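You operate a simulated robot arm through the tools that you are given. There is no shell and no other tool. Be economical: measure what you need, move in short steps, check, and stop when the job is done.

The job below is to be done with a simulated two-armed robot. You get a single attempt, and the scene is never put back.

JOB
Gauge the clipped blue and yellow coils: 35 to 45 goes to pass, else rework.
Fine: hold the gauge while you press its button. Set down upright: what you pick out.
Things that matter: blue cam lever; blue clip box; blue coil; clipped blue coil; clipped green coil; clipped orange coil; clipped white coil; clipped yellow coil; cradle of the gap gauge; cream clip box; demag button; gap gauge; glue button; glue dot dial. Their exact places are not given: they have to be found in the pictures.

It is judged by the outcome, as a careful person would: the job done as asked, and still so three seconds after it is handed in. It fails if anything else is knocked over, pushed out of place, dropped, spilled or broken.

ROBOT AND FRAMES
Two 7-joint arms with two-finger parallel grippers on one trunk, on a base that drives. Base frame: it is fixed to the floor where the robot stands at the start and does not move with it; the origin is under the middle of the robot, x ahead of it, y to its left, z up. Readings come in m, rad, newtons and seconds.
The left shoulder is at the start at [0.06, 0.143, 0.913], the right one opposite. With the tool pointing down near the work surface each hand reaches from about 0.3 to 0.72 m from the robot's upright axis, wherever it stands, measured 20 degrees to its own side. Places, roughly: blue cam lever [0.6, 1, 0.9]; clipped green coil [0.75, 1.5, 1]; clipped orange coil [0.75, 1.5, 1]; cradle of the gap gauge [0.5, -0.5, 0.9]; cream clip box [0.75, 1.75, 1]; demag button [0.5, 1.4, 0.9]; glue button [0.4, 0.8, 0.9]; glue dot dial [0.5, 0.9, 0.9]; glue nozzle [0.7, 0.9, 1]; glue pedal [0.4, 1, 0]; glue switch [0.5, 0.8, 0.9]; green coil [0.75, 1.75, 0.75]; green strip box [0.75, 1.5, 1]; large ringed bar [0.5, 1.25, 0.75]; large ringed core [0.75, 1.25, 1]; large striped bar [0.5, 1.25, 0.75]. Payload 1.57 kg a hand.
The TCP of each hand is the grasp point between the finger pads, 0.03 m short of the fingertips. In the tool frame z runs along the fingers and y along their closing line. Largest opening 0.11 m; finger width 0.024, thickness 0.012; the body of the gripper, 0.048 by 0.112 m, starts 0.078 m behind the TCP.
Orientation is that of the tool frame in the base frame, as [roll, pitch, yaw] about the fixed x, y, z axes, in that order (R = Rz(yaw) Ry(pitch) Rx(roll)). With the fingers straight down and closing along the base's y, the tool's x points along the base's -x, its y along +y and its z along -z.

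CONTROLS
- The arms move only by the tool drive_tool. It takes "left_increments", "right_increments" or both (then of equal length, played together; a hand with none holds still); each is a list of rows, each an object (a shift or turn left out is 0, a gripper value left out holds the last) with "linear": the shift along the base's x, y, z in m, a list of three; "turn": the turn, a rotation vector about the base's x, y, z in rad, a list of three; "fingers": the gripper command, from -1 (fully open) to 1 (shut), values between in proportion. In form: [{"linear": [tx, ty, tz], "turn": [wx, wy, wz], "fingers": fingers}, ...]. A call has 1 to 20 rows; each row is the pose to reach, as a shift and turn from the pose commanded when the call began. A row lasts 0.2 s, in which the tool goes at most 0.05 m and 0.15 rad; a call with a longer step from one row to the next is refused whole, and so is a gripper value outside its range. Where a pose cannot be reached the arm comes as near as it can. A force on the tool above 40 N (or 10 N above the force at the start of the call, whichever is more), or a blocked arm, ends the call early, and 0.2 s more pass. The fingers move at their own pace (about 0.045 m/s each) and stop on an object; they squeeze with about 33 N. The grip force told is the motor's: it shows also when the fingers shut on nothing. Time passes only in rows, and 0.2 s behind the last, so rows that repeat a pose let the fingers close. The reply holds the time, the measured pose of the TCP, the force on the tool along the base axes, the opening and the grip force, in the units named above and with some noise, with the torque about the TCP (base axes, N m) and any sound that the robot's microphone picked up.
- Cameras (640 x 400 px; columns grow to the right, rows downward): "scene" is now at [0.0473, -0.0191, 1.5281]; the picture's right is [-0.24, -0.97, 0.00], its down [-0.70, 0.18, -0.69] and it looks along [0.67, -0.17, -0.72] (base axes); focal length 253 px, centre (320, 200). "left" rides on the left gripper at [0.07, -0.016, -0.141] in its tool frame; the picture's right is [0.23, 0.97, 0.00], its down [-0.86, 0.20, -0.48] and it looks along [-0.47, 0.11, 0.88] (tool axes); focal length 222 px, centre (320, 200). "right" rides on the right gripper at [0.07, 0.016, -0.141] in its tool frame; the picture's right is [-0.23, 0.97, 0.00], its down [-0.86, -0.20, -0.48] and it looks along [-0.47, -0.11, 0.88] (tool axes); focal length 222 px, centre (320, 200).
- grab_frame(camera): a new picture of that camera. The clock stands still meanwhile.
- slide_trunk(by): slides the trunk up (or, below 0, down) by that many m; the arms and the scene camera ride with it, the base frame stays. It gives what a move gives, with no picture.
- base_move(legs): drives the robot by 1 to 6 legs, each [ahead, left, turn to the left] in m, m and rad, along the robot's own axes; the way and the turn of a leg run together, so that a leg with both is an arc; at most 1.5 m and 3.142 rad a leg. The arms and the cameras ride along, it lands a little off, and it stops where it bumps. It gives what a move gives.
- head_to(pan, tilt): turns the head with the scene camera to pan (to the left, within 1.501 rad either way) and tilt (down, from -0.506 to 1.204), counted from straight ahead of the robot. It gives what a move gives.
- point_at(camera, pixels): for up to 12 pixels [column, row] of the newest picture of that camera ("zoom" is the newest enlarged one), the place [x, y, z] in the base frame of the surface seen there, good to about 0.002 m. The clock stands still meanwhile.
- close_up(camera, box): a new picture of the part [left, top, right, bottom] of that camera's present view, enlarged. The clock stands still meanwhile.
- sign_off(): hands the job in; it is judged then, once.

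Go step by step. Measure first, check grasps and placings, and put right what went wrong. The budget is 80 turns and 58 pictures, counting those below and the enlarged ones. Unless the task says otherwise, let go and move clear before handing in, and close with one line.

The tools are called after "Emit:" as name(argument=value, ...) on one line, values as JSON. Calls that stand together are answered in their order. drive_tool: Moves the arms, as the interface text tells. Its arguments: {"type":"object","properties":{"left_increments":{"type":"array"},"right_increments":{"type":"array"}},"required":[]} The other tools are called the same way: slide_trunk (by) slides the trunk up or down; base_move (legs) drives the base; head_to (pan, tilt) turns the head that bears the scene camera; grab_frame (camera) takes a picture; point_at (camera, pixels) gives the place of the surface under pixels of a picture; close_up (camera, box) takes an enlarged picture of a part of a camera's view; sign_off () hands the job in.

At the start:

```text
clock: 0.0
left_position: [0.3882, -0.0385, 1.1004]
left_ee_rot: [-3.141, 0.004, -3.141]
left_wrist_force: [0.4, 0.9, -0.5]
left_wrist_torque: [-0.03, -0.02, -0.02]
left_grip_width: 0.1099
left_grasp_force: 0.1
right_position: [0.2899, -0.394, 1.0517]
right_ee_rot: [3.141, -0.001, -3.141]
right_wrist_force: [-0.7, -0.9, 0.1]
right_wrist_torque: [0.02, 0.02, 0.01]
right_grip_width: 0.11
right_grasp_force: 0.0
trunk travel left (down, up): [-0.512, 0.078]
robot x, y, heading: [-0.0027, -0.0005, -0.0]
head pan, tilt: [-0.246, 0.805]
```

scene: 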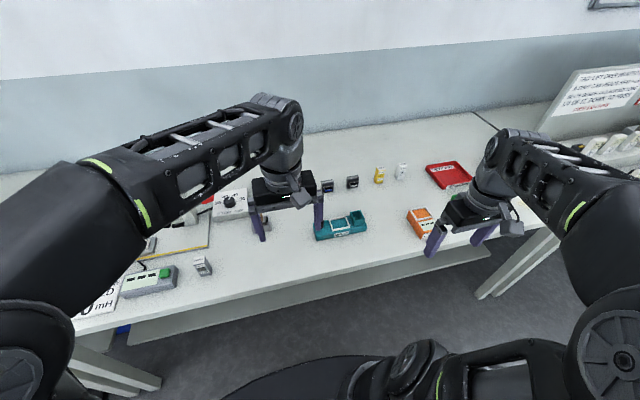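
right: 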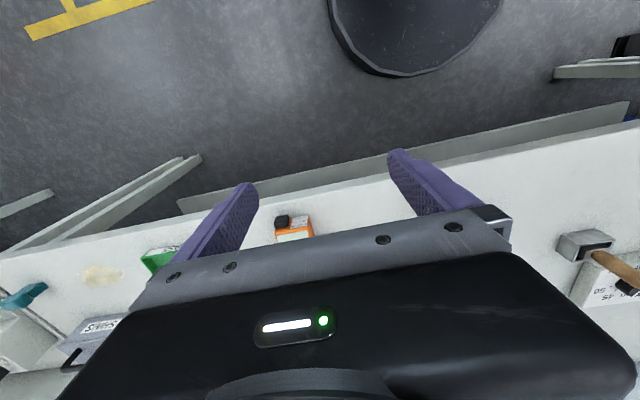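
left: 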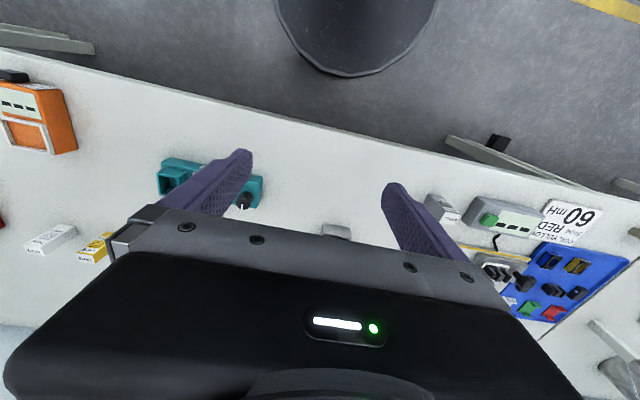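

The scene picture shows a row of small items near (325-400, 180), a teal device at (340, 225), an orange device at (420, 220), and a sign at (600, 90). I'll enlarge these parts.

Emit:
close_up(camera="scene", box=[300, 150, 480, 262])

Emit:
close_up(camera="scene", box=[480, 40, 640, 140])

Emit:
close_up(camera="scene", box=[70, 170, 310, 320])

```text
3.56 times, centred on (390, 206) of scene
```

zoom: 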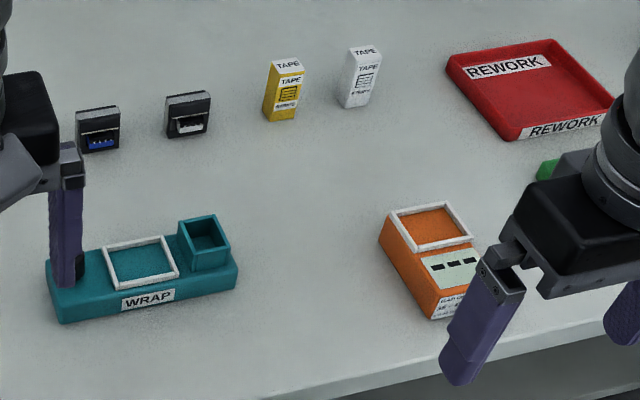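

```text
4.00 times, centred on (560, 90) of scene
```

zoom: 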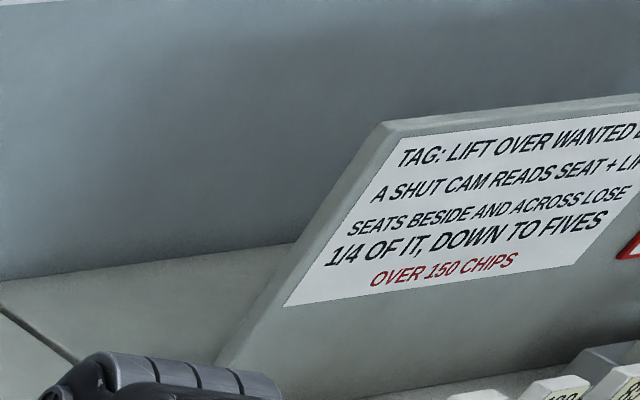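

```text
2.67 times, centred on (190, 245) of scene
```

zoom: 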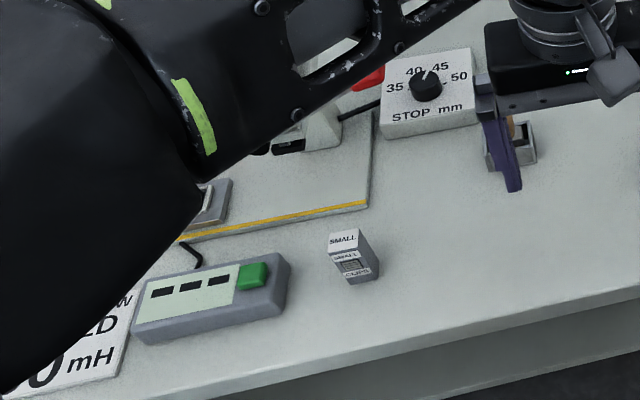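

The black clips at zoom (97,130) and (187,115) look like clipped coils, and the orange device carries a "GAP G..." label. I'll look around by turning the head.

Emit:
head_to(pan=-0.85, tilt=0.75)

Emit:
grab_frame(camera="scene")

Emit:
head_to(pan=0.9, tilt=0.6)

Emit:
grab_frame(camera="scene")

```text
clock: 1.0
left_position: [0.3883, -0.0385, 1.1004]
left_ee_rot: [-3.141, 0.001, 3.141]
left_wrist_force: [0.9, -0.3, 0.1]
left_wrist_torque: [-0.01, 0.03, 0.0]
left_grip_width: 0.1099
left_grasp_force: 0.1
right_position: [0.2886, -0.3939, 1.0519]
right_ee_rot: [3.141, 0.001, -3.14]
right_wrist_force: [0.1, -0.5, -0.2]
right_wrist_torque: [0.01, 0.0, -0.05]
right_grip_width: 0.11
right_grasp_force: 0.0
trunk travel left (down, up): [-0.512, 0.078]
robot x, y, heading: [-0.0012, -0.0005, 0.003]
head pan, tilt: [-0.85, 0.75]
```

```text
51 pictures are left
```

scene: 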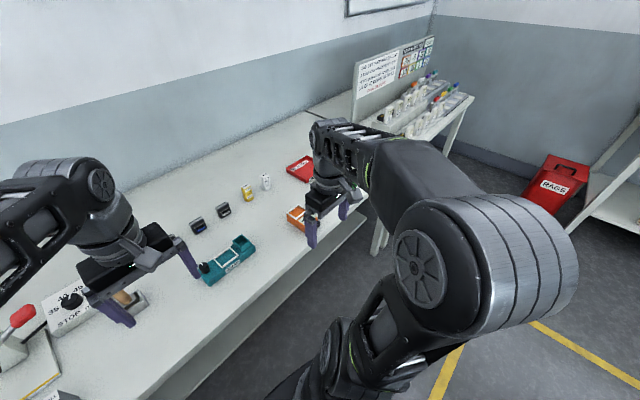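

```text
clock: 2.8
left_position: [0.3892, -0.0377, 1.0999]
left_ee_rot: [-3.139, 0.003, 3.141]
left_wrist_force: [-0.2, 1.0, 0.3]
left_wrist_torque: [0.01, 0.0, 0.02]
left_grip_width: 0.1101
left_grasp_force: 0.1
right_position: [0.2892, -0.3938, 1.0514]
right_ee_rot: [3.14, 0.0, -3.141]
right_wrist_force: [-0.2, -0.6, 0.7]
right_wrist_torque: [-0.05, -0.01, 0.02]
right_grip_width: 0.1101
right_grasp_force: 0.0
trunk travel left (down, up): [-0.512, 0.078]
robot x, y, heading: [0.0004, 0.0008, -0.002]
head pan, tilt: [0.901, 0.6]
```

```text
50 pictures are left
```

scene: 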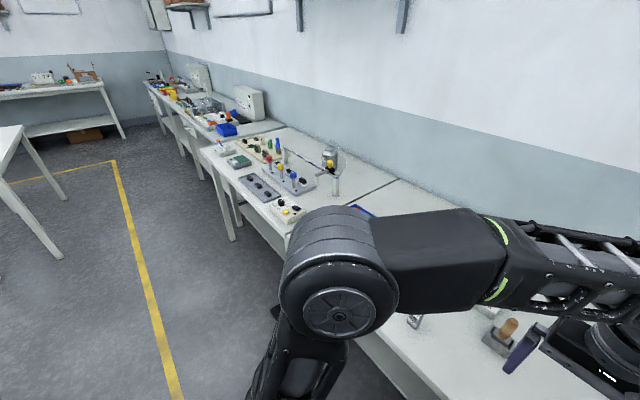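

The arms block much of the view. The left camera shows a blue tray at (565,280) with clip-like items, so I'll enlarge that and the gauge seen from the right camera.

Emit:
close_up(camera="left", box=[400, 180, 640, 330])

Emit:
close_up(camera="left", box=[0, 60, 270, 260])

Emit:
close_up(camera="right", box=[0, 180, 340, 390])

```text
2.67 times, centred on (520, 255) of left
```

zoom: 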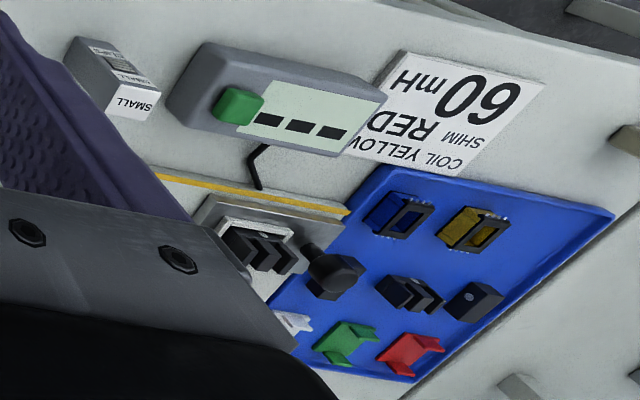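

```text
2.00 times, centred on (135, 160) of left
```

zoom: 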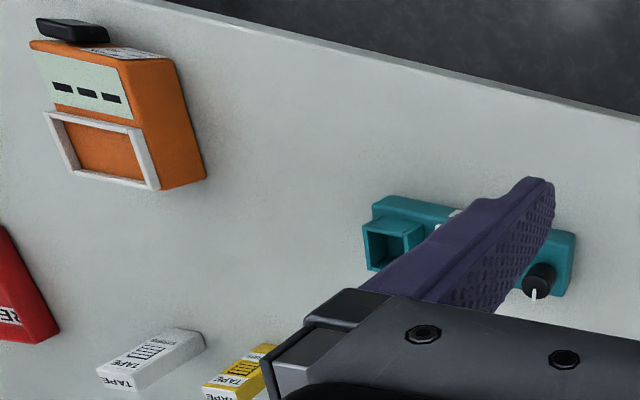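

```text
1.88 times, centred on (170, 285) of right
```

zoom: 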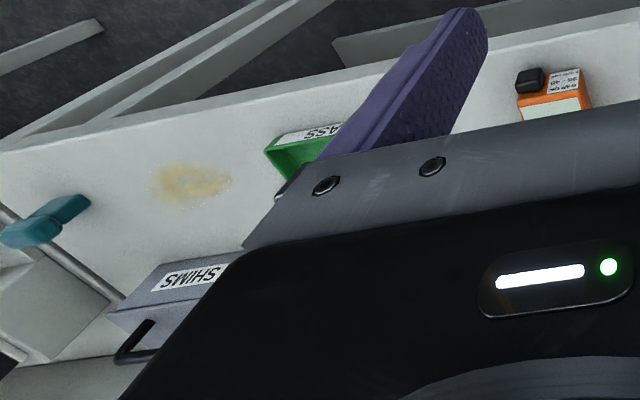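

The gauge (orange) has a black button on its near end; pass is green, rework is red. I'll pull the left arm to the left and the right arm a bit to the right to clear the view.

Emit:
drive_tool(left_increments=[{"linear": [-0.01, 0.045, 0.01]}, {"linear": [-0.02, 0.09, 0.02]}, {"linear": [-0.03, 0.135, 0.03]}, {"linear": [-0.04, 0.18, 0.04]}, {"linear": [-0.05, 0.225, 0.05]}, {"linear": [-0.06, 0.27, 0.06]}, {"linear": [-0.07, 0.315, 0.07]}, {"linear": [-0.08, 0.36, 0.08]}], right_increments=[{"linear": [-0.005, -0.02, 0.01]}, {"linear": [-0.01, -0.04, 0.02]}, {"linear": [-0.015, -0.06, 0.03]}, {"linear": [-0.02, -0.08, 0.04]}, {"linear": [-0.03, -0.1, 0.05]}, {"linear": [-0.04, -0.12, 0.06]}, {"linear": [-0.05, -0.14, 0.07]}, {"linear": [-0.06, -0.16, 0.08]}])

Emit:
head_to(pan=-0.35, tilt=0.85)

Emit:
grab_frame(camera="scene")

```text
clock: 4.6
left_position: [0.3356, 0.325, 1.1082]
left_ee_rot: [-3.14, 0.001, -3.141]
left_wrist_force: [0.1, -0.1, -0.1]
left_wrist_torque: [-0.06, 0.01, 0.0]
left_grip_width: 0.1099
left_grasp_force: 0.1
left hand out of reach, approached as far as the arm can: row 2, 3, 4, 5, 6, 7, 8
right_position: [0.2454, -0.5521, 1.1045]
right_ee_rot: [-3.141, 0.001, -3.14]
right_wrist_force: [0.2, 0.0, -0.1]
right_wrist_torque: [-0.03, 0.03, -0.01]
right_grip_width: 0.11
right_grasp_force: 0.1
right hand out of reach, approached as far as the arm can: row 6, 7, 8
trunk travel left (down, up): [-0.512, 0.078]
robot x, y, heading: [-0.001, 0.0021, -0.001]
head pan, tilt: [0.901, 0.6]
```

```text
clock: 6.0
left_position: [0.3342, 0.3234, 1.1084]
left_ee_rot: [-3.141, 0.002, -3.141]
left_wrist_force: [0.6, 0.8, 0.1]
left_wrist_torque: [-0.02, 0.01, -0.01]
left_grip_width: 0.1098
left_grasp_force: 0.0
right_position: [0.2436, -0.5514, 1.104]
right_ee_rot: [3.14, 0.002, 3.141]
right_wrist_force: [-0.4, 0.0, 0.1]
right_wrist_torque: [0.01, 0.01, -0.01]
right_grip_width: 0.1101
right_grasp_force: 0.1
trunk travel left (down, up): [-0.512, 0.078]
robot x, y, heading: [-0.0012, -0.0026, -0.001]
head pan, tilt: [-0.351, 0.85]
```

```text
46 pictures are left
```

scene: 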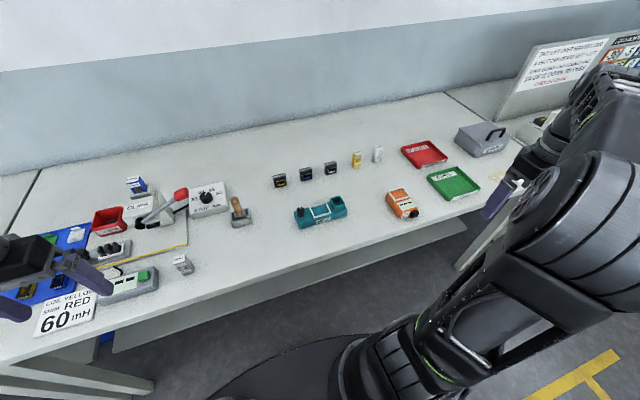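

Now a clear view: three clips at (280,181), (306,174), (330,168); gauge at (403,203); red tray (424,153), green tray (453,183). Enlarge.

Emit:
close_up(camera="scene", box=[260, 140, 400, 228])

Emit:
point_at(camera="zoom", pixels=[[90, 168], [88, 195], [210, 142], [208, 168], [318, 112], [318, 138], [92, 215], [210, 188], [320, 155], [440, 70], [440, 125]])

Emit:
close_up(camera="scene", box=[370, 120, 530, 220])

Emit:
point_at(camera="zoom", pixels=[[70, 290], [140, 280], [215, 370], [120, 385], [100, 330], [130, 350], [200, 110], [220, 135], [320, 250], [340, 250], [150, 385], [170, 340]])

```text
4.55 times, centred on (330, 184) of scene
```

zoom: 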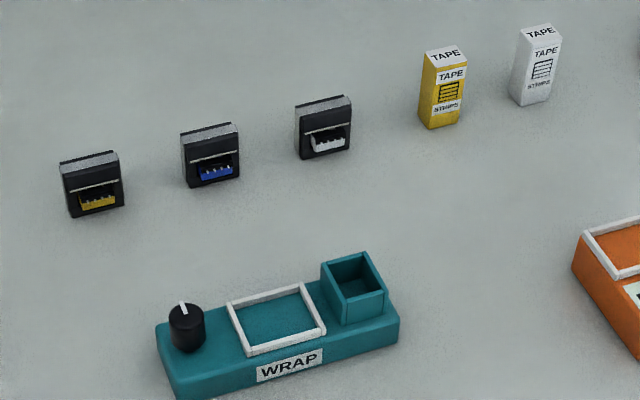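

```text
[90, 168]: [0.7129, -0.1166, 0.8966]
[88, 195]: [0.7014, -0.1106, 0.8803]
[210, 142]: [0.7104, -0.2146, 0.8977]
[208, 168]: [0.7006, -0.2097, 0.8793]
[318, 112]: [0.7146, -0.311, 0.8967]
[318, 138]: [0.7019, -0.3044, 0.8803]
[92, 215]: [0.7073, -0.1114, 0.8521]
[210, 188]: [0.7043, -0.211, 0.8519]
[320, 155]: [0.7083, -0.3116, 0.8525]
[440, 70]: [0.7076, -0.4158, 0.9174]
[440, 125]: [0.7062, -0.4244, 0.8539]
```

```text
4.00 times, centred on (450, 170) of scene
```

zoom: 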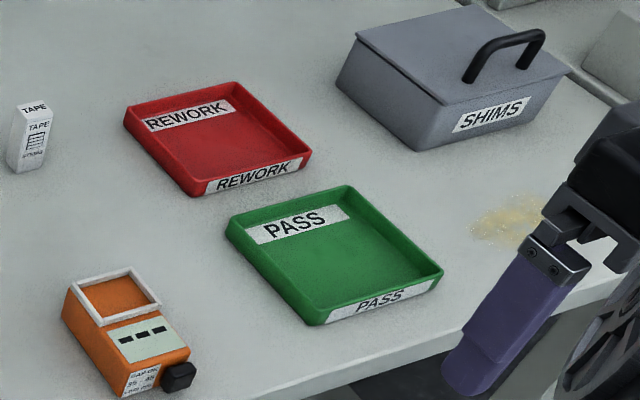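

```text
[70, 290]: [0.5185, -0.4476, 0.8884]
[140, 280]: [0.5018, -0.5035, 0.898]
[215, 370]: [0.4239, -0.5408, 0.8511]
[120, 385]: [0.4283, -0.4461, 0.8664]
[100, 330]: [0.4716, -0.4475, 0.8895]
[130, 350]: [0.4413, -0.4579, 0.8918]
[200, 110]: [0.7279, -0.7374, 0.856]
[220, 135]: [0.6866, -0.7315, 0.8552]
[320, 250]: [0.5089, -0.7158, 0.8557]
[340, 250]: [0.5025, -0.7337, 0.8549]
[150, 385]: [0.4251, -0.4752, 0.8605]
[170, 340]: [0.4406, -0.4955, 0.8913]
```

Both wanted coils are found (yellow near y=-0.115, blue near y=-0.213). Now precise geometry of the gauge and clips.

Emit:
close_up(camera="scene", box=[376, 178, 432, 226])

Emit:
point_at(camera="zoom", pixels=[[185, 115], [370, 85], [445, 195], [245, 240], [230, 130], [350, 110], [380, 180], [270, 215], [300, 160], [470, 345], [440, 365], [320, 290]])

Emit:
close_up(camera="scene", box=[266, 160, 322, 195])

Emit:
point_at(camera="zoom", pixels=[[80, 195], [225, 165], [70, 170], [220, 140], [105, 330], [240, 290], [375, 125], [510, 95], [365, 100], [515, 75], [390, 250], [530, 220]])

```text
8.33 times, centred on (404, 202) of scene
```

zoom: 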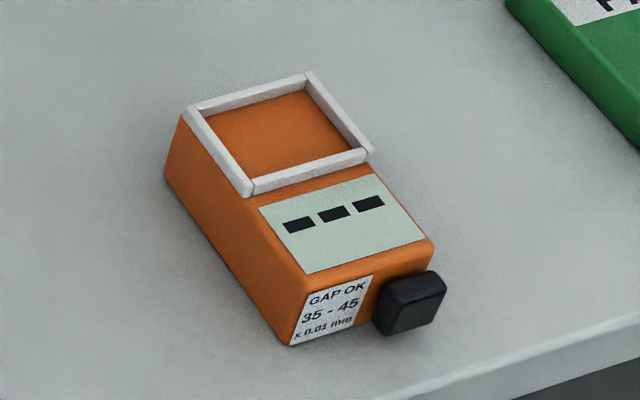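

```text
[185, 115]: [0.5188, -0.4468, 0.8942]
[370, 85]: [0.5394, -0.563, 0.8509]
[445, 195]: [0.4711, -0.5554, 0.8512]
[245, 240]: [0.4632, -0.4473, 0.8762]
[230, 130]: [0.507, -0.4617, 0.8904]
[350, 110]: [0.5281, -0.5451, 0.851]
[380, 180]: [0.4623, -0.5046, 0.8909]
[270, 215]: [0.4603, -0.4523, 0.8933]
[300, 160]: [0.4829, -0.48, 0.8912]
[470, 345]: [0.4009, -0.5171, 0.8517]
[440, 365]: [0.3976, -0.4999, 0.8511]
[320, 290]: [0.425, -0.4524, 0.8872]
```

```text
11.43 times, centred on (294, 178) of scene
```

zoom: 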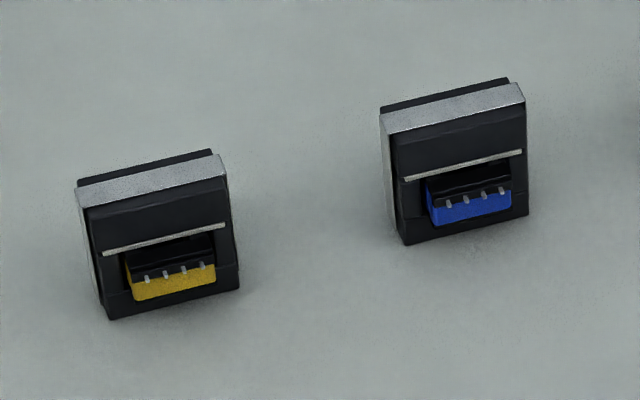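

```text
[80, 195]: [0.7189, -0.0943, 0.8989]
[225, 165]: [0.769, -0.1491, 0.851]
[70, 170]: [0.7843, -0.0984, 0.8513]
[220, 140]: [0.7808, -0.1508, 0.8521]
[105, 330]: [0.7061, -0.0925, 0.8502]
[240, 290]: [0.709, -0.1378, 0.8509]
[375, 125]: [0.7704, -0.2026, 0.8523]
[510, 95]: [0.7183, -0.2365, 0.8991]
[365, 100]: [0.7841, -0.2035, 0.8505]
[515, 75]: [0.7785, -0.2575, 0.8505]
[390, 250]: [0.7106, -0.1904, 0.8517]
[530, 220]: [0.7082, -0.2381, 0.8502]
```

Clips are ~0.042 wide (y), 0.05 tall, fronts at x≈0.708; the gauge spans x 0.425–0.52 and y −0.447…−0.51, with its button on the near face. I need the table edge and base clearance to know how far I may drive ahead.

Emit:
grab_frame(camera="right")

Emit:
head_to(pan=-0.3, tilt=1.2)

Emit:
grab_frame(camera="scene")

```text
41 pictures are left
```

right: 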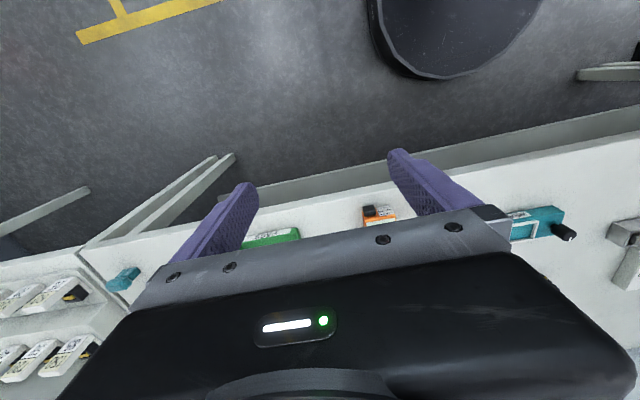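

```text
clock: 6.8
left_position: [0.3334, 0.3223, 1.1099]
left_ee_rot: [3.141, 0.002, -3.14]
left_wrist_force: [-0.1, 0.3, -0.3]
left_wrist_torque: [0.01, 0.02, 0.01]
left_grip_width: 0.1104
left_grasp_force: 0.2
right_position: [0.2425, -0.5527, 1.1048]
right_ee_rot: [-3.141, -0.002, 3.141]
right_wrist_force: [-0.9, -0.3, -0.6]
right_wrist_torque: [0.02, -0.01, 0.01]
right_grip_width: 0.1099
right_grasp_force: 0.1
trunk travel left (down, up): [-0.512, 0.078]
robot x, y, heading: [0.0017, 0.0035, 0.002]
head pan, tilt: [-0.3, 1.201]
```

```text
40 pictures are left
```

scene: 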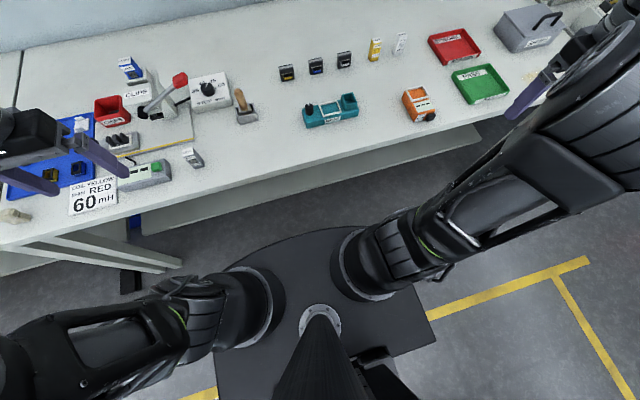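

Emit:
point_at(camera="scene", pixels=[[330, 158], [420, 129], [320, 185], [310, 228], [390, 238], [424, 116], [410, 92], [437, 119], [475, 62], [270, 235], [350, 225]])

Emit:
point_at(camera="right", pixels=[[420, 72], [300, 200], [500, 160], [400, 68]])

```text
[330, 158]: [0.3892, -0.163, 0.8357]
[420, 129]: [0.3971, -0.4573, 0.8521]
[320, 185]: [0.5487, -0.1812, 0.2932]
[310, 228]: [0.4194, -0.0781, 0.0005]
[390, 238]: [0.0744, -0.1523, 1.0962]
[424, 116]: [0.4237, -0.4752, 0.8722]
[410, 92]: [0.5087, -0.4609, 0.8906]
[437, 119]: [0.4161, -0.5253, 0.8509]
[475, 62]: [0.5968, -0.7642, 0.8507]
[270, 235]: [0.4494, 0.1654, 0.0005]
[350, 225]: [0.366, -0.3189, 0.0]
```

```text
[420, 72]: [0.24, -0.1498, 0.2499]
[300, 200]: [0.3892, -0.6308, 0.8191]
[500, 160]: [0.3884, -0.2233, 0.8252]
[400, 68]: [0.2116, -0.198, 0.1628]
```

The table edge is at x≈0.389 and the base front at x≈0.25, so a small drive forward is safe. I'll tuck the right hand in, then drive ahead 0.05 and right 0.35.

Emit:
drive_tool(right_increments=[{"linear": [0.0, 0.045, 0.0]}, {"linear": [0.0, 0.09, 0.0]}, {"linear": [0.0, 0.135, 0.0]}, {"linear": [0.0, 0.18, 0.0]}])

Emit:
base_move(legs=[[0.0, -0.35, 0.0], [0.05, 0.0, 0.0]])

Emit:
head_to(pan=0.0, tilt=0.95)

Emit:
grab_frame(camera="scene")

```text
clock: 7.8
left_position: [0.3349, 0.3247, 1.1092]
left_ee_rot: [-3.139, -0.002, -3.141]
left_wrist_force: [-0.1, -0.4, 0.1]
left_wrist_torque: [0.04, -0.01, -0.01]
left_grip_width: 0.1098
left_grasp_force: 0.0
right_position: [0.2443, -0.3712, 1.1005]
right_ee_rot: [-3.141, -0.002, 3.141]
right_wrist_force: [-0.3, 1.5, 0.2]
right_wrist_torque: [0.0, 0.03, 0.0]
right_grip_width: 0.1103
right_grasp_force: 0.0
right hand out of reach, approached as far as the arm can: row 4
trunk travel left (down, up): [-0.512, 0.078]
robot x, y, heading: [-0.0031, 0.0005, 0.001]
head pan, tilt: [-0.3, 1.201]
```

```text
clock: 10.6
left_position: [0.3852, -0.0329, 1.1094]
left_ee_rot: [-3.141, 0.0, 3.135]
left_wrist_force: [1.0, -0.1, 0.7]
left_wrist_torque: [-0.01, 0.1, -0.01]
left_grip_width: 0.1099
left_grasp_force: 0.1
right_position: [0.2907, -0.7263, 1.0997]
right_ee_rot: [-3.141, -0.002, 3.136]
right_wrist_force: [0.1, -0.2, 0.2]
right_wrist_torque: [0.02, 0.07, -0.01]
right_grip_width: 0.1099
right_grasp_force: 0.0
trunk travel left (down, up): [-0.512, 0.078]
robot x, y, heading: [0.0491, -0.3516, -0.006]
head pan, tilt: [-0.3, 1.201]
```

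```text
clock: 11.4
left_position: [0.386, -0.0317, 1.109]
left_ee_rot: [3.14, 0.002, 3.135]
left_wrist_force: [-0.6, -0.1, 0.3]
left_wrist_torque: [0.02, -0.01, -0.01]
left_grip_width: 0.1102
left_grasp_force: 0.1
right_position: [0.2902, -0.7269, 1.1005]
right_ee_rot: [-3.141, 0.001, 3.134]
right_wrist_force: [-0.5, 0.0, 0.4]
right_wrist_torque: [-0.01, -0.02, -0.02]
right_grip_width: 0.1099
right_grasp_force: 0.0
trunk travel left (down, up): [-0.512, 0.078]
robot x, y, heading: [0.0512, -0.3511, -0.008]
head pan, tilt: [0.0, 0.949]
```

```text
39 pictures are left
```

scene: 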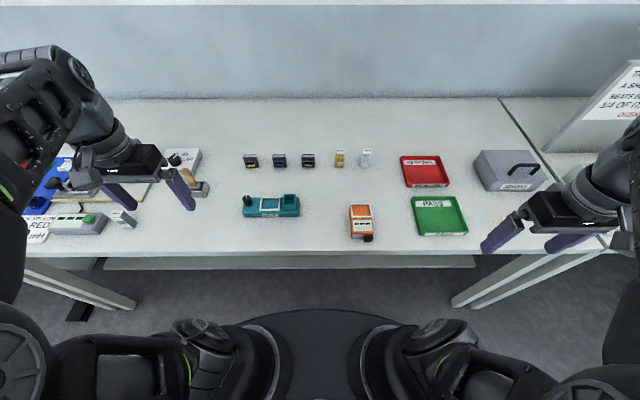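

Clear view now. Measure clips, gauge and button precisely in zooms.

Emit:
close_up(camera="scene", box=[236, 146, 300, 176])

Emit:
point_at(camera="zoom", pixels=[[85, 95], [215, 95], [85, 110], [215, 105], [150, 90], [150, 103], [90, 205], [230, 195], [380, 110], [500, 110], [440, 85], [440, 103]])

Emit:
close_up(camera="scene", box=[330, 195, 394, 245])

Emit:
point_at(camera="zoom", pixels=[[200, 110], [400, 110], [200, 220], [420, 220], [215, 165], [385, 165], [300, 108], [300, 222], [370, 420], [340, 420], [400, 420], [210, 330]])

```text
10.00 times, centred on (268, 161) of scene
```

zoom: 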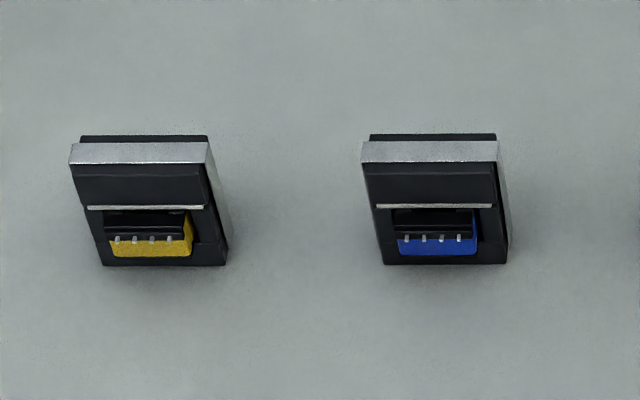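

```text
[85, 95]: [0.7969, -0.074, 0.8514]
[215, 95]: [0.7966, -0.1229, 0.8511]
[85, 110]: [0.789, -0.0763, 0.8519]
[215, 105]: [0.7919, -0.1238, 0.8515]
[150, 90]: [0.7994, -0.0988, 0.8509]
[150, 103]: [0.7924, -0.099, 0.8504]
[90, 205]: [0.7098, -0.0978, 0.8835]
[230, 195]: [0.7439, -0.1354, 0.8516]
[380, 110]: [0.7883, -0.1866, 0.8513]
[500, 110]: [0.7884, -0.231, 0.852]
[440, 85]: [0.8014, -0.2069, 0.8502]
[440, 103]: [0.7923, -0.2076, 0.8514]
```

```text
8.00 times, centred on (362, 220) of scene
```

zoom: 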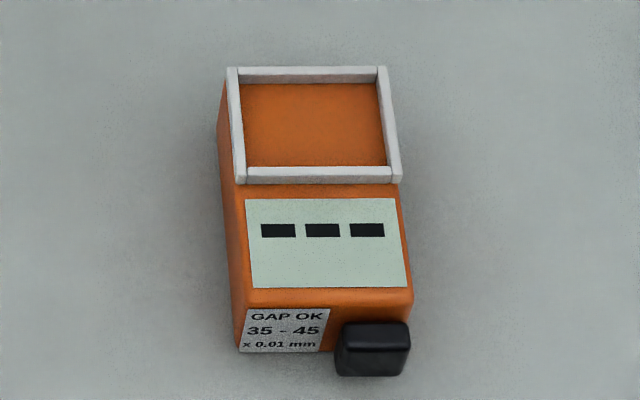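

```text
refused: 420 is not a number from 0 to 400
```

Emit:
point_at(camera="zoom", pixels=[[232, 72], [385, 72], [240, 178], [398, 172], [250, 90], [378, 90], [255, 162], [382, 162], [375, 350], [375, 325], [245, 300], [408, 296]])

Emit:
close_up(camera="scene", box=[236, 146, 300, 186])

Emit:
point_at(camera="zoom", pixels=[[75, 153], [205, 152], [140, 139], [140, 146], [140, 160], [105, 260], [222, 262], [366, 152], [494, 150], [430, 137], [430, 155], [388, 258]])

```text
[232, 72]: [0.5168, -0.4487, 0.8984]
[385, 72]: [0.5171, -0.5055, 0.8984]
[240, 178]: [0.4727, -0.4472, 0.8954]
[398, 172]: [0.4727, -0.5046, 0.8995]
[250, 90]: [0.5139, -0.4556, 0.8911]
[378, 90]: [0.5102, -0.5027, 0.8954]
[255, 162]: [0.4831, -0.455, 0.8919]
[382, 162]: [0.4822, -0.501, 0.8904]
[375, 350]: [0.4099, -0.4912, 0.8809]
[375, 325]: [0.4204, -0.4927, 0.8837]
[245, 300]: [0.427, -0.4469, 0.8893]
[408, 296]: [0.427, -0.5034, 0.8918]
```

```text
10.00 times, centred on (268, 166) of scene
```

zoom: 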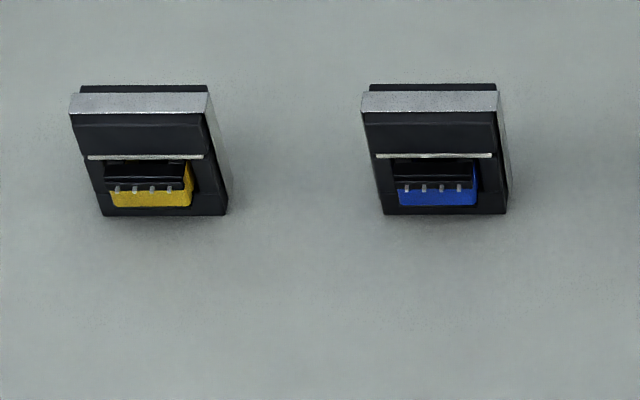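

```text
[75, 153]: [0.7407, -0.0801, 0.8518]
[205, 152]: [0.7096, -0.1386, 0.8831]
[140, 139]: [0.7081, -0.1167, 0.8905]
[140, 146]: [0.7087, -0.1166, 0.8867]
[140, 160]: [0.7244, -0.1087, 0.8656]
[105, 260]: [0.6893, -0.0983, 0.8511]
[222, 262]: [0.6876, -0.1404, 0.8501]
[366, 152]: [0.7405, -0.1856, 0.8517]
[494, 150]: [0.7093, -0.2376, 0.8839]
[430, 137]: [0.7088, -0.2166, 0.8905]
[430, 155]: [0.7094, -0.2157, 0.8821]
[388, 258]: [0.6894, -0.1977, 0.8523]
```

Emit:
point_at(camera="zoom", pixels=[[74, 98], [205, 98], [140, 88], [140, 95], [140, 108], [101, 208], [222, 210], [366, 98], [494, 98], [430, 86], [430, 106], [388, 208]])

```text
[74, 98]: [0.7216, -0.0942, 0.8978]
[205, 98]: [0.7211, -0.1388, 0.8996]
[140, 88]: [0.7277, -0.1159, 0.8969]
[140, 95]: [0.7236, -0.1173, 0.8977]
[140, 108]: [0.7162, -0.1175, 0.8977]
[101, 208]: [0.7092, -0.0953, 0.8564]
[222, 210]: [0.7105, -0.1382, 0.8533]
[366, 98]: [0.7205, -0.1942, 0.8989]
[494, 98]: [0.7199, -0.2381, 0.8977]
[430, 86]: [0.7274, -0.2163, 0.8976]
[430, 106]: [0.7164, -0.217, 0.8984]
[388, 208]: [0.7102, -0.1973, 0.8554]
```

Yellow centre ≈(0.719,−0.1165), blue ≈(0.719,−0.216), each 0.0445 wide, 0.02 deep, 0.048 tall; cradle centre ≈(0.495,−0.477), floor 0.891. Left hand goes over the yellow coil.

Emit:
drive_tool(left_increments=[{"linear": [0.042, -0.0106, -0.016], "fingers": -0.45}, {"linear": [0.084, -0.0211, -0.032]}, {"linear": [0.125, -0.0317, -0.048]}, {"linear": [0.167, -0.0423, -0.064]}, {"linear": [0.208, -0.0528, -0.08]}, {"linear": [0.25, -0.0634, -0.096]}, {"linear": [0.292, -0.074, -0.112]}, {"linear": [0.333, -0.0845, -0.129]}, {"linear": [0.333, -0.0845, -0.129]}])

```text
clock: 13.4
left_position: [0.6872, -0.1079, 0.9928]
left_ee_rot: [-3.139, 0.001, 3.135]
left_wrist_force: [0.0, 0.1, 1.0]
left_wrist_torque: [0.04, 0.01, -0.01]
left_grip_width: 0.0799
left_grasp_force: 0.1
left hand out of reach, approached as far as the arm can: row 8, 9
right_position: [0.2898, -0.7257, 1.1007]
right_ee_rot: [-3.141, 0.0, 3.134]
right_wrist_force: [-0.1, -0.2, 0.3]
right_wrist_torque: [0.03, 0.03, -0.01]
right_grip_width: 0.1099
right_grasp_force: 0.0
trunk travel left (down, up): [-0.512, 0.078]
robot x, y, heading: [0.0478, -0.3543, -0.008]
head pan, tilt: [0.0, 0.949]
```

Slightly out of reach (0.687 vs 0.719). Drive 0.05 ahead (hand is at z 0.99, clear above everything).

Emit:
base_move(legs=[[0.05, 0.0, 0.006]])

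```text
clock: 14.4
left_position: [0.7372, -0.1044, 0.9919]
left_ee_rot: [3.141, -0.002, 3.141]
left_wrist_force: [1.2, -0.2, -0.9]
left_wrist_torque: [-0.01, 0.03, 0.02]
left_grip_width: 0.0801
left_grasp_force: 0.1
right_position: [0.3446, -0.7258, 1.1003]
right_ee_rot: [-3.141, -0.003, -3.142]
right_wrist_force: [0.5, -1.2, -0.3]
right_wrist_torque: [0.01, 0.04, 0.0]
right_grip_width: 0.1098
right_grasp_force: 0.0
trunk travel left (down, up): [-0.512, 0.078]
robot x, y, heading: [0.0992, -0.3544, 0.001]
head pan, tilt: [0.0, 0.949]
```

Now at 0.737,−0.104. Shift to (0.719,−0.1165,0.95) and check.

Emit:
drive_tool(left_increments=[{"linear": [-0.018, -0.012, -0.02]}, {"linear": [-0.018, -0.012, -0.04]}, {"linear": [-0.018, -0.012, -0.04]}])

```text
clock: 15.2
left_position: [0.7187, -0.1168, 0.9524]
left_ee_rot: [-3.139, 0.002, 3.139]
left_wrist_force: [-0.8, 0.5, -0.6]
left_wrist_torque: [0.02, 0.02, 0.02]
left_grip_width: 0.0798
left_grasp_force: 0.0
right_position: [0.3429, -0.7248, 1.1003]
right_ee_rot: [-3.141, 0.002, -3.141]
right_wrist_force: [0.1, -0.3, 0.2]
right_wrist_torque: [-0.02, 0.01, -0.02]
right_grip_width: 0.1101
right_grasp_force: 0.1
trunk travel left (down, up): [-0.512, 0.078]
robot x, y, heading: [0.0988, -0.3539, 0.001]
head pan, tilt: [0.0, 0.949]
```

Over the coil. Lower to z 0.891 and close.

Emit:
drive_tool(left_increments=[{"linear": [0, 0, -0.03]}, {"linear": [0, 0, -0.061]}, {"linear": [0, 0, -0.061]}, {"linear": [0, 0, -0.061], "fingers": 0.6}, {"linear": [0, 0, -0.061], "fingers": 0.6}, {"linear": [0, 0, -0.061], "fingers": 0.6}, {"linear": [0, 0, -0.061], "fingers": 0.6}, {"linear": [0, 0, -0.061], "fingers": 0.6}])

Emit:
grab_frame(camera="left")

```text
clock: 17.0
left_position: [0.7193, -0.1174, 0.8915]
left_ee_rot: [3.141, -0.001, 3.141]
left_wrist_force: [-0.2, 0.8, 0.3]
left_wrist_torque: [0.02, 0.02, -0.03]
left_grip_width: 0.0435
left_grasp_force: 32.8
right_position: [0.3431, -0.7256, 1.1008]
right_ee_rot: [-3.14, -0.001, -3.141]
right_wrist_force: [-1.0, 0.4, 0.1]
right_wrist_torque: [0.0, -0.01, 0.02]
right_grip_width: 0.1098
right_grasp_force: 0.0
trunk travel left (down, up): [-0.512, 0.078]
robot x, y, heading: [0.097, -0.3547, 0.002]
head pan, tilt: [0.0, 0.949]
```

```text
35 pictures are left
```

left: 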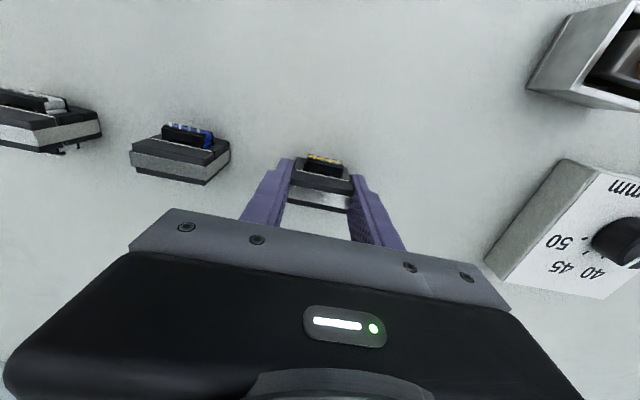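

Grip is firm (0.0435 m, 32.8 N). Lift and carry to above the cradle (0.495,−0.477).

Emit:
drive_tool(left_increments=[{"linear": [0, 0, 0.045]}, {"linear": [0, 0, 0.09]}, {"linear": [0, 0, 0.13]}, {"linear": [-0.0225, -0.036, 0.13]}, {"linear": [-0.045, -0.072, 0.13]}, {"linear": [-0.0675, -0.108, 0.13]}, {"linear": [-0.09, -0.144, 0.13]}, {"linear": [-0.1125, -0.18, 0.13]}, {"linear": [-0.135, -0.216, 0.13]}, {"linear": [-0.1575, -0.252, 0.13]}, {"linear": [-0.18, -0.288, 0.13]}, {"linear": [-0.2025, -0.324, 0.13]}, {"linear": [-0.224, -0.36, 0.13]}, {"linear": [-0.224, -0.36, 0.13]}])

Emit:
grab_frame(camera="scene")

```text
clock: 20.0
left_position: [0.4925, -0.4771, 1.0228]
left_ee_rot: [-3.141, 0.001, -3.141]
left_wrist_force: [-0.1, -1.4, -0.4]
left_wrist_torque: [0.0, 0.01, 0.01]
left_grip_width: 0.0217
left_grasp_force: 0.1
left hand out of reach, approached as far as the arm can: row 3
right_position: [0.3437, -0.7257, 1.1012]
right_ee_rot: [-3.141, -0.001, 3.141]
right_wrist_force: [-0.7, 0.4, -0.3]
right_wrist_torque: [-0.01, -0.02, 0.01]
right_grip_width: 0.11
right_grasp_force: 0.0
trunk travel left (down, up): [-0.512, 0.078]
robot x, y, heading: [0.0985, -0.3555, -0.001]
head pan, tilt: [0.0, 0.949]
```

```text
34 pictures are left
```

scene: 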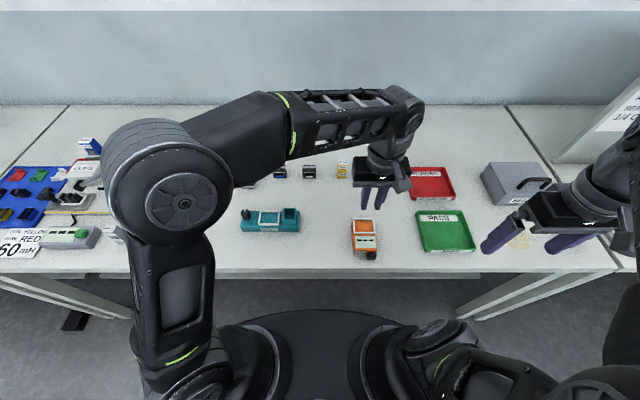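

The opening shrank to 0.022 with no grip force, so the coil is lost. I must find where it is; move the left hand out of the view and look.

Emit:
drive_tool(left_increments=[{"linear": [-0.04, 0.03, 0.03]}, {"linear": [-0.08, 0.06, 0.05]}, {"linear": [-0.08, 0.1, 0.06]}, {"linear": [-0.08, 0.14, 0.06]}, {"linear": [-0.08, 0.18, 0.06]}, {"linear": [-0.08, 0.22, 0.06]}, {"linear": [-0.08, 0.26, 0.06]}, {"linear": [-0.08, 0.3, 0.06]}, {"linear": [-0.08, 0.34, 0.06]}, {"linear": [-0.08, 0.38, 0.06]}, {"linear": [-0.08, 0.42, 0.06]}, {"linear": [-0.08, 0.46, 0.06]}])

Emit:
grab_frame(camera="scene")

```text
refused: row 1 steps farther than a row can; nothing moved
```

```text
33 pictures are left
```

scene: 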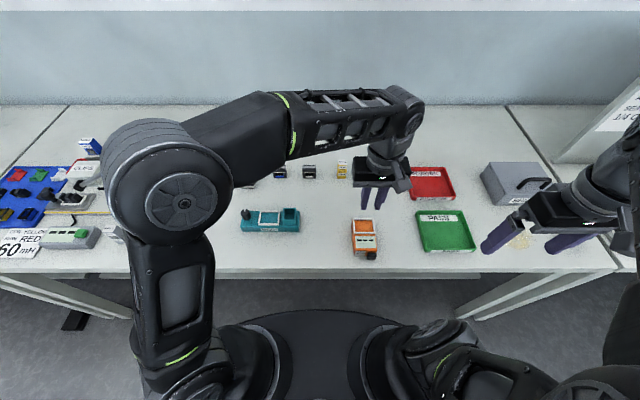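

Emit:
drive_tool(left_increments=[{"linear": [-0.02, 0.03, 0.02]}, {"linear": [-0.05, 0.06, 0.03]}, {"linear": [-0.08, 0.09, 0.05]}, {"linear": [-0.08, 0.13, 0.06]}, {"linear": [-0.08, 0.17, 0.06]}, {"linear": [-0.08, 0.21, 0.06]}, {"linear": [-0.08, 0.25, 0.06]}, {"linear": [-0.08, 0.29, 0.06]}, {"linear": [-0.08, 0.33, 0.06]}, {"linear": [-0.08, 0.37, 0.06]}, {"linear": [-0.08, 0.41, 0.06]}, {"linear": [-0.08, 0.45, 0.06]}])

Emit:
grab_frame(camera="scene")

Emit:
close_up(camera="scene", box=[216, 140, 376, 240])

```text
clock: 22.6
left_position: [0.4143, -0.0259, 1.0835]
left_ee_rot: [3.141, 0.001, -3.142]
left_wrist_force: [-0.1, -0.1, -0.4]
left_wrist_torque: [0.0, 0.02, 0.01]
left_grip_width: 0.022
left_grasp_force: 0.1
right_position: [0.3433, -0.7244, 1.1006]
right_ee_rot: [3.14, -0.001, 3.141]
right_wrist_force: [0.1, -0.1, -0.4]
right_wrist_torque: [0.01, 0.01, 0.0]
right_grip_width: 0.11
right_grasp_force: 0.1
trunk travel left (down, up): [-0.512, 0.078]
robot x, y, heading: [0.0994, -0.3546, -0.0]
head pan, tilt: [0.0, 0.949]
```

```text
32 pictures are left
```

scene: 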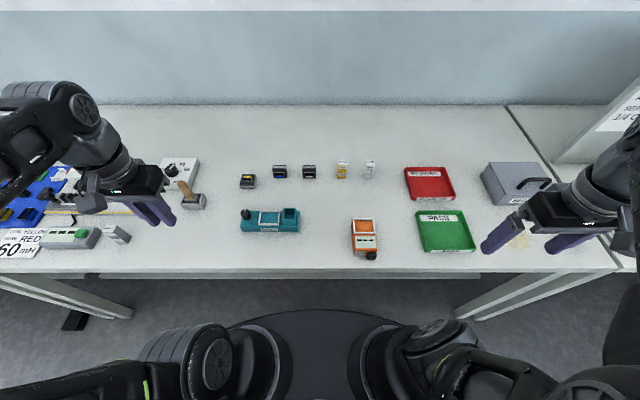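

```text
4.00 times, centred on (296, 190) of scene
```

zoom: 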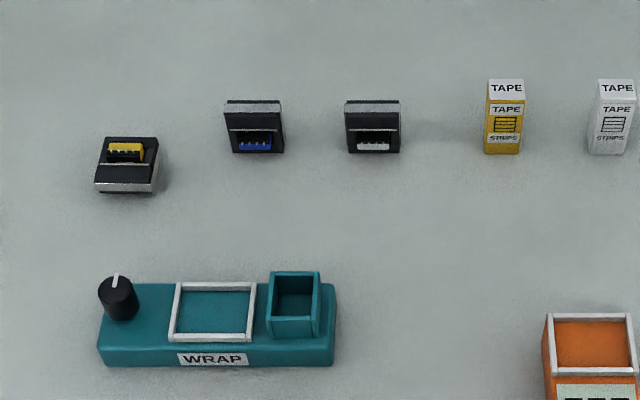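

The yellow coil fell over at (247,181), now lying on its side; nothing else was disturbed. Inspect it closely to pick it up and set it upright again.

Emit:
close_up(camera="scene", box=[228, 164, 268, 196])

Emit:
point_at(camera="zoom", pixels=[[215, 95], [400, 95], [205, 200], [395, 205], [320, 190], [320, 120], [200, 250], [390, 260], [300, 265], [420, 215], [310, 230], [440, 160]])

Emit:
close_up(camera="left", box=[0, 60, 320, 260])

```text
12.50 times, centred on (248, 180) of scene
```

zoom: 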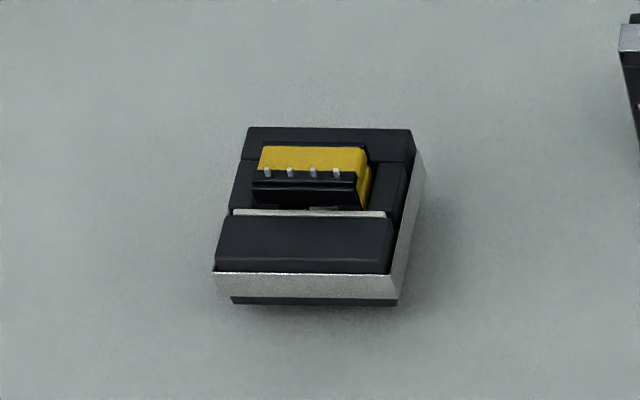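

```text
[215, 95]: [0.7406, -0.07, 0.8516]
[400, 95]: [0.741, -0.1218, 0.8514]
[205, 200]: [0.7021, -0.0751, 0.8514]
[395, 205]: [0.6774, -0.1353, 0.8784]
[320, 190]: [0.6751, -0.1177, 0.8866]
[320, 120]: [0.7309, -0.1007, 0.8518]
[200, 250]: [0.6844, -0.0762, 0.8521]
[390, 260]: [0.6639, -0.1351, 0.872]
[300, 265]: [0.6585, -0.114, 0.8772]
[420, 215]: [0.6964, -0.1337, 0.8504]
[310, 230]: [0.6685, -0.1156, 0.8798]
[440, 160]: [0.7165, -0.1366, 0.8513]
```

```text
2.00 times, centred on (160, 160) of left
```

zoom: 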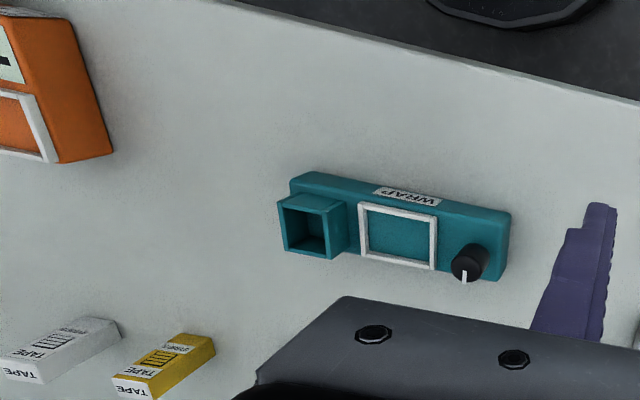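

The coil lies with its top toward the robot (x≈0.658–0.706, z up to 0.88). I'll need to grip its sides with the tool tilted forward, rotate it up, and set it upright in the free area right of the WRAP jig. Measure edges first.

Emit:
close_up(camera="scene", box=[228, 164, 318, 236])

Emit:
point_at(camera="zoom", pixels=[[100, 115], [188, 115], [95, 131], [170, 130], [130, 148], [130, 72], [70, 330], [490, 375], [500, 275], [125, 270], [115, 240], [180, 73]])

```text
5.56 times, centred on (273, 200) of scene
```

zoom: 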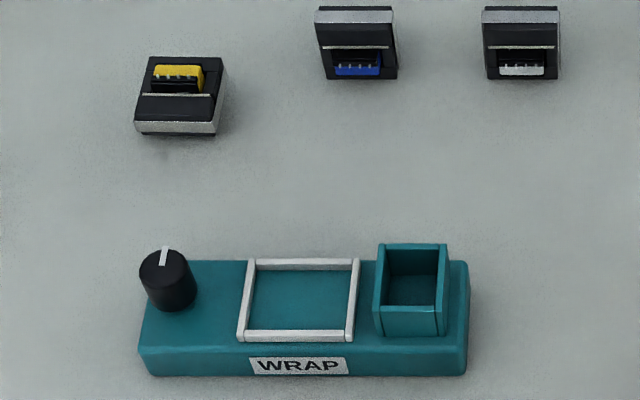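

```text
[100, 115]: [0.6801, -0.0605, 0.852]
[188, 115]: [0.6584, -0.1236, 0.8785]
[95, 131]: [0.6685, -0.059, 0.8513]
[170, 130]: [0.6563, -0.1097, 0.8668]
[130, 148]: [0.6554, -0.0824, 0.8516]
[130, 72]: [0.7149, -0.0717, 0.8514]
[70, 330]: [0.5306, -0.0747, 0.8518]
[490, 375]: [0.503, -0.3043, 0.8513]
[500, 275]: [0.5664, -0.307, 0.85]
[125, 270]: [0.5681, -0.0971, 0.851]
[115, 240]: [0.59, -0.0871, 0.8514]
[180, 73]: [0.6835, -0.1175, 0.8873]
```

Edges give coil centre y≈−0.115, no yaw. Move the left hand to a tilted hover behind it, opening the fingers.

Emit:
drive_tool(left_increments=[{"linear": [0.03, -0.013, 0.0], "turn": [0, -0.12, 0], "fingers": -0.45}, {"linear": [0.06, -0.026, -0.01], "turn": [0, -0.24, 0]}, {"linear": [0.09, -0.04, -0.03], "turn": [0, -0.36, 0]}, {"linear": [0.12, -0.053, -0.055], "turn": [0, -0.48, 0]}, {"linear": [0.15, -0.066, -0.08], "turn": [0, -0.6, 0]}, {"linear": [0.175, -0.08, -0.105], "turn": [0, -0.7, 0]}, {"linear": [0.2, -0.089, -0.13], "turn": [0, -0.8, 0]}, {"linear": [0.2, -0.089, -0.13], "turn": [0, -0.8, 0]}])

Emit:
grab_frame(camera="left")

```text
clock: 24.4
left_position: [0.6131, -0.1145, 0.9501]
left_ee_rot: [-3.139, 0.796, -3.14]
left_wrist_force: [0.0, 0.4, 0.4]
left_wrist_torque: [0.01, -0.01, -0.01]
left_grip_width: 0.0798
left_grasp_force: 0.1
left hand out of reach, approached as far as the arm can: row 7
right_position: [0.3438, -0.7262, 1.1003]
right_ee_rot: [-3.141, 0.001, -3.141]
right_wrist_force: [-0.3, -0.2, 0.2]
right_wrist_torque: [-0.03, -0.02, 0.02]
right_grip_width: 0.1102
right_grasp_force: 0.1
trunk travel left (down, up): [-0.512, 0.078]
robot x, y, heading: [0.0988, -0.354, -0.0]
head pan, tilt: [0.0, 0.949]
```

```text
27 pictures are left
```

left: 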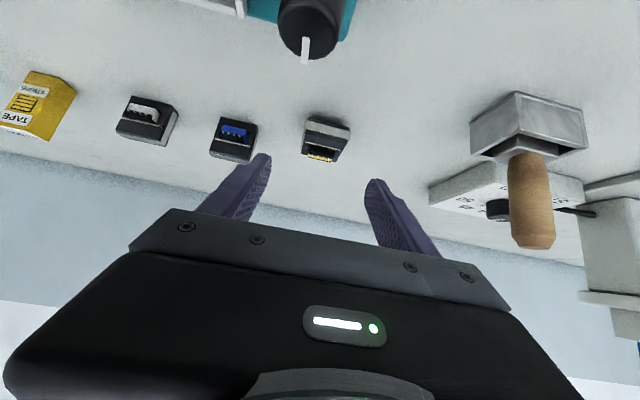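

Coil is centred between the fingers. Approach and close.

Emit:
drive_tool(left_increments=[{"linear": [0.025, -0.0005, -0.033], "turn": [0, 0, 0]}, {"linear": [0.04, -0.0005, -0.052]}, {"linear": [0.051, -0.0005, -0.067]}, {"linear": [0.051, -0.0005, -0.067]}, {"linear": [0.051, -0.0005, -0.067], "fingers": 1}, {"linear": [0.051, -0.0005, -0.067], "fingers": 1}, {"linear": [0.051, -0.0005, -0.067], "fingers": 1}, {"linear": [0.051, -0.0005, -0.067], "fingers": 1}])

```text
clock: 26.2
left_position: [0.6657, -0.1155, 0.8857]
left_ee_rot: [3.141, 0.8, 3.14]
left_wrist_force: [-1.0, -0.1, 0.2]
left_wrist_torque: [0.02, 0.04, 0.0]
left_grip_width: 0.0436
left_grasp_force: 29.9
right_position: [0.3436, -0.7246, 1.1009]
right_ee_rot: [-3.141, 0.0, 3.141]
right_wrist_force: [0.8, -0.6, -0.3]
right_wrist_torque: [-0.01, -0.01, 0.02]
right_grip_width: 0.1103
right_grasp_force: 0.1
trunk travel left (down, up): [-0.512, 0.078]
robot x, y, heading: [0.0976, -0.3513, -0.002]
head pan, tilt: [0.0, 0.949]
```

Gripped (0.0436 m). Lift slowly by 0.04 and check that it holds.

Emit:
drive_tool(left_increments=[{"linear": [0, 0, 0.008]}, {"linear": [0, 0, 0.016]}, {"linear": [-0.005, 0, 0.024]}, {"linear": [-0.01, 0, 0.032]}, {"linear": [-0.015, 0, 0.04]}])

Emit:
close_up(camera="scene", box=[200, 120, 328, 200])

```text
clock: 27.4
left_position: [0.6503, -0.1168, 0.9235]
left_ee_rot: [-3.14, 0.801, 3.14]
left_wrist_force: [-0.9, -0.5, -1.9]
left_wrist_torque: [-0.02, -0.02, -0.02]
left_grip_width: 0.0435
left_grasp_force: 33.4
right_position: [0.3429, -0.7257, 1.1013]
right_ee_rot: [3.141, 0.0, -3.142]
right_wrist_force: [-0.4, 0.5, -0.3]
right_wrist_torque: [-0.02, -0.01, 0.02]
right_grip_width: 0.1099
right_grasp_force: 0.0
trunk travel left (down, up): [-0.512, 0.078]
robot x, y, heading: [0.0964, -0.3542, -0.002]
head pan, tilt: [0.0, 0.949]
```

```text
5.00 times, centred on (264, 160) of scene
```

zoom: 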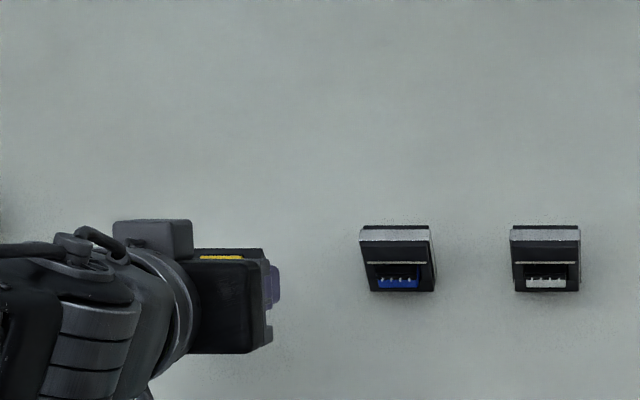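

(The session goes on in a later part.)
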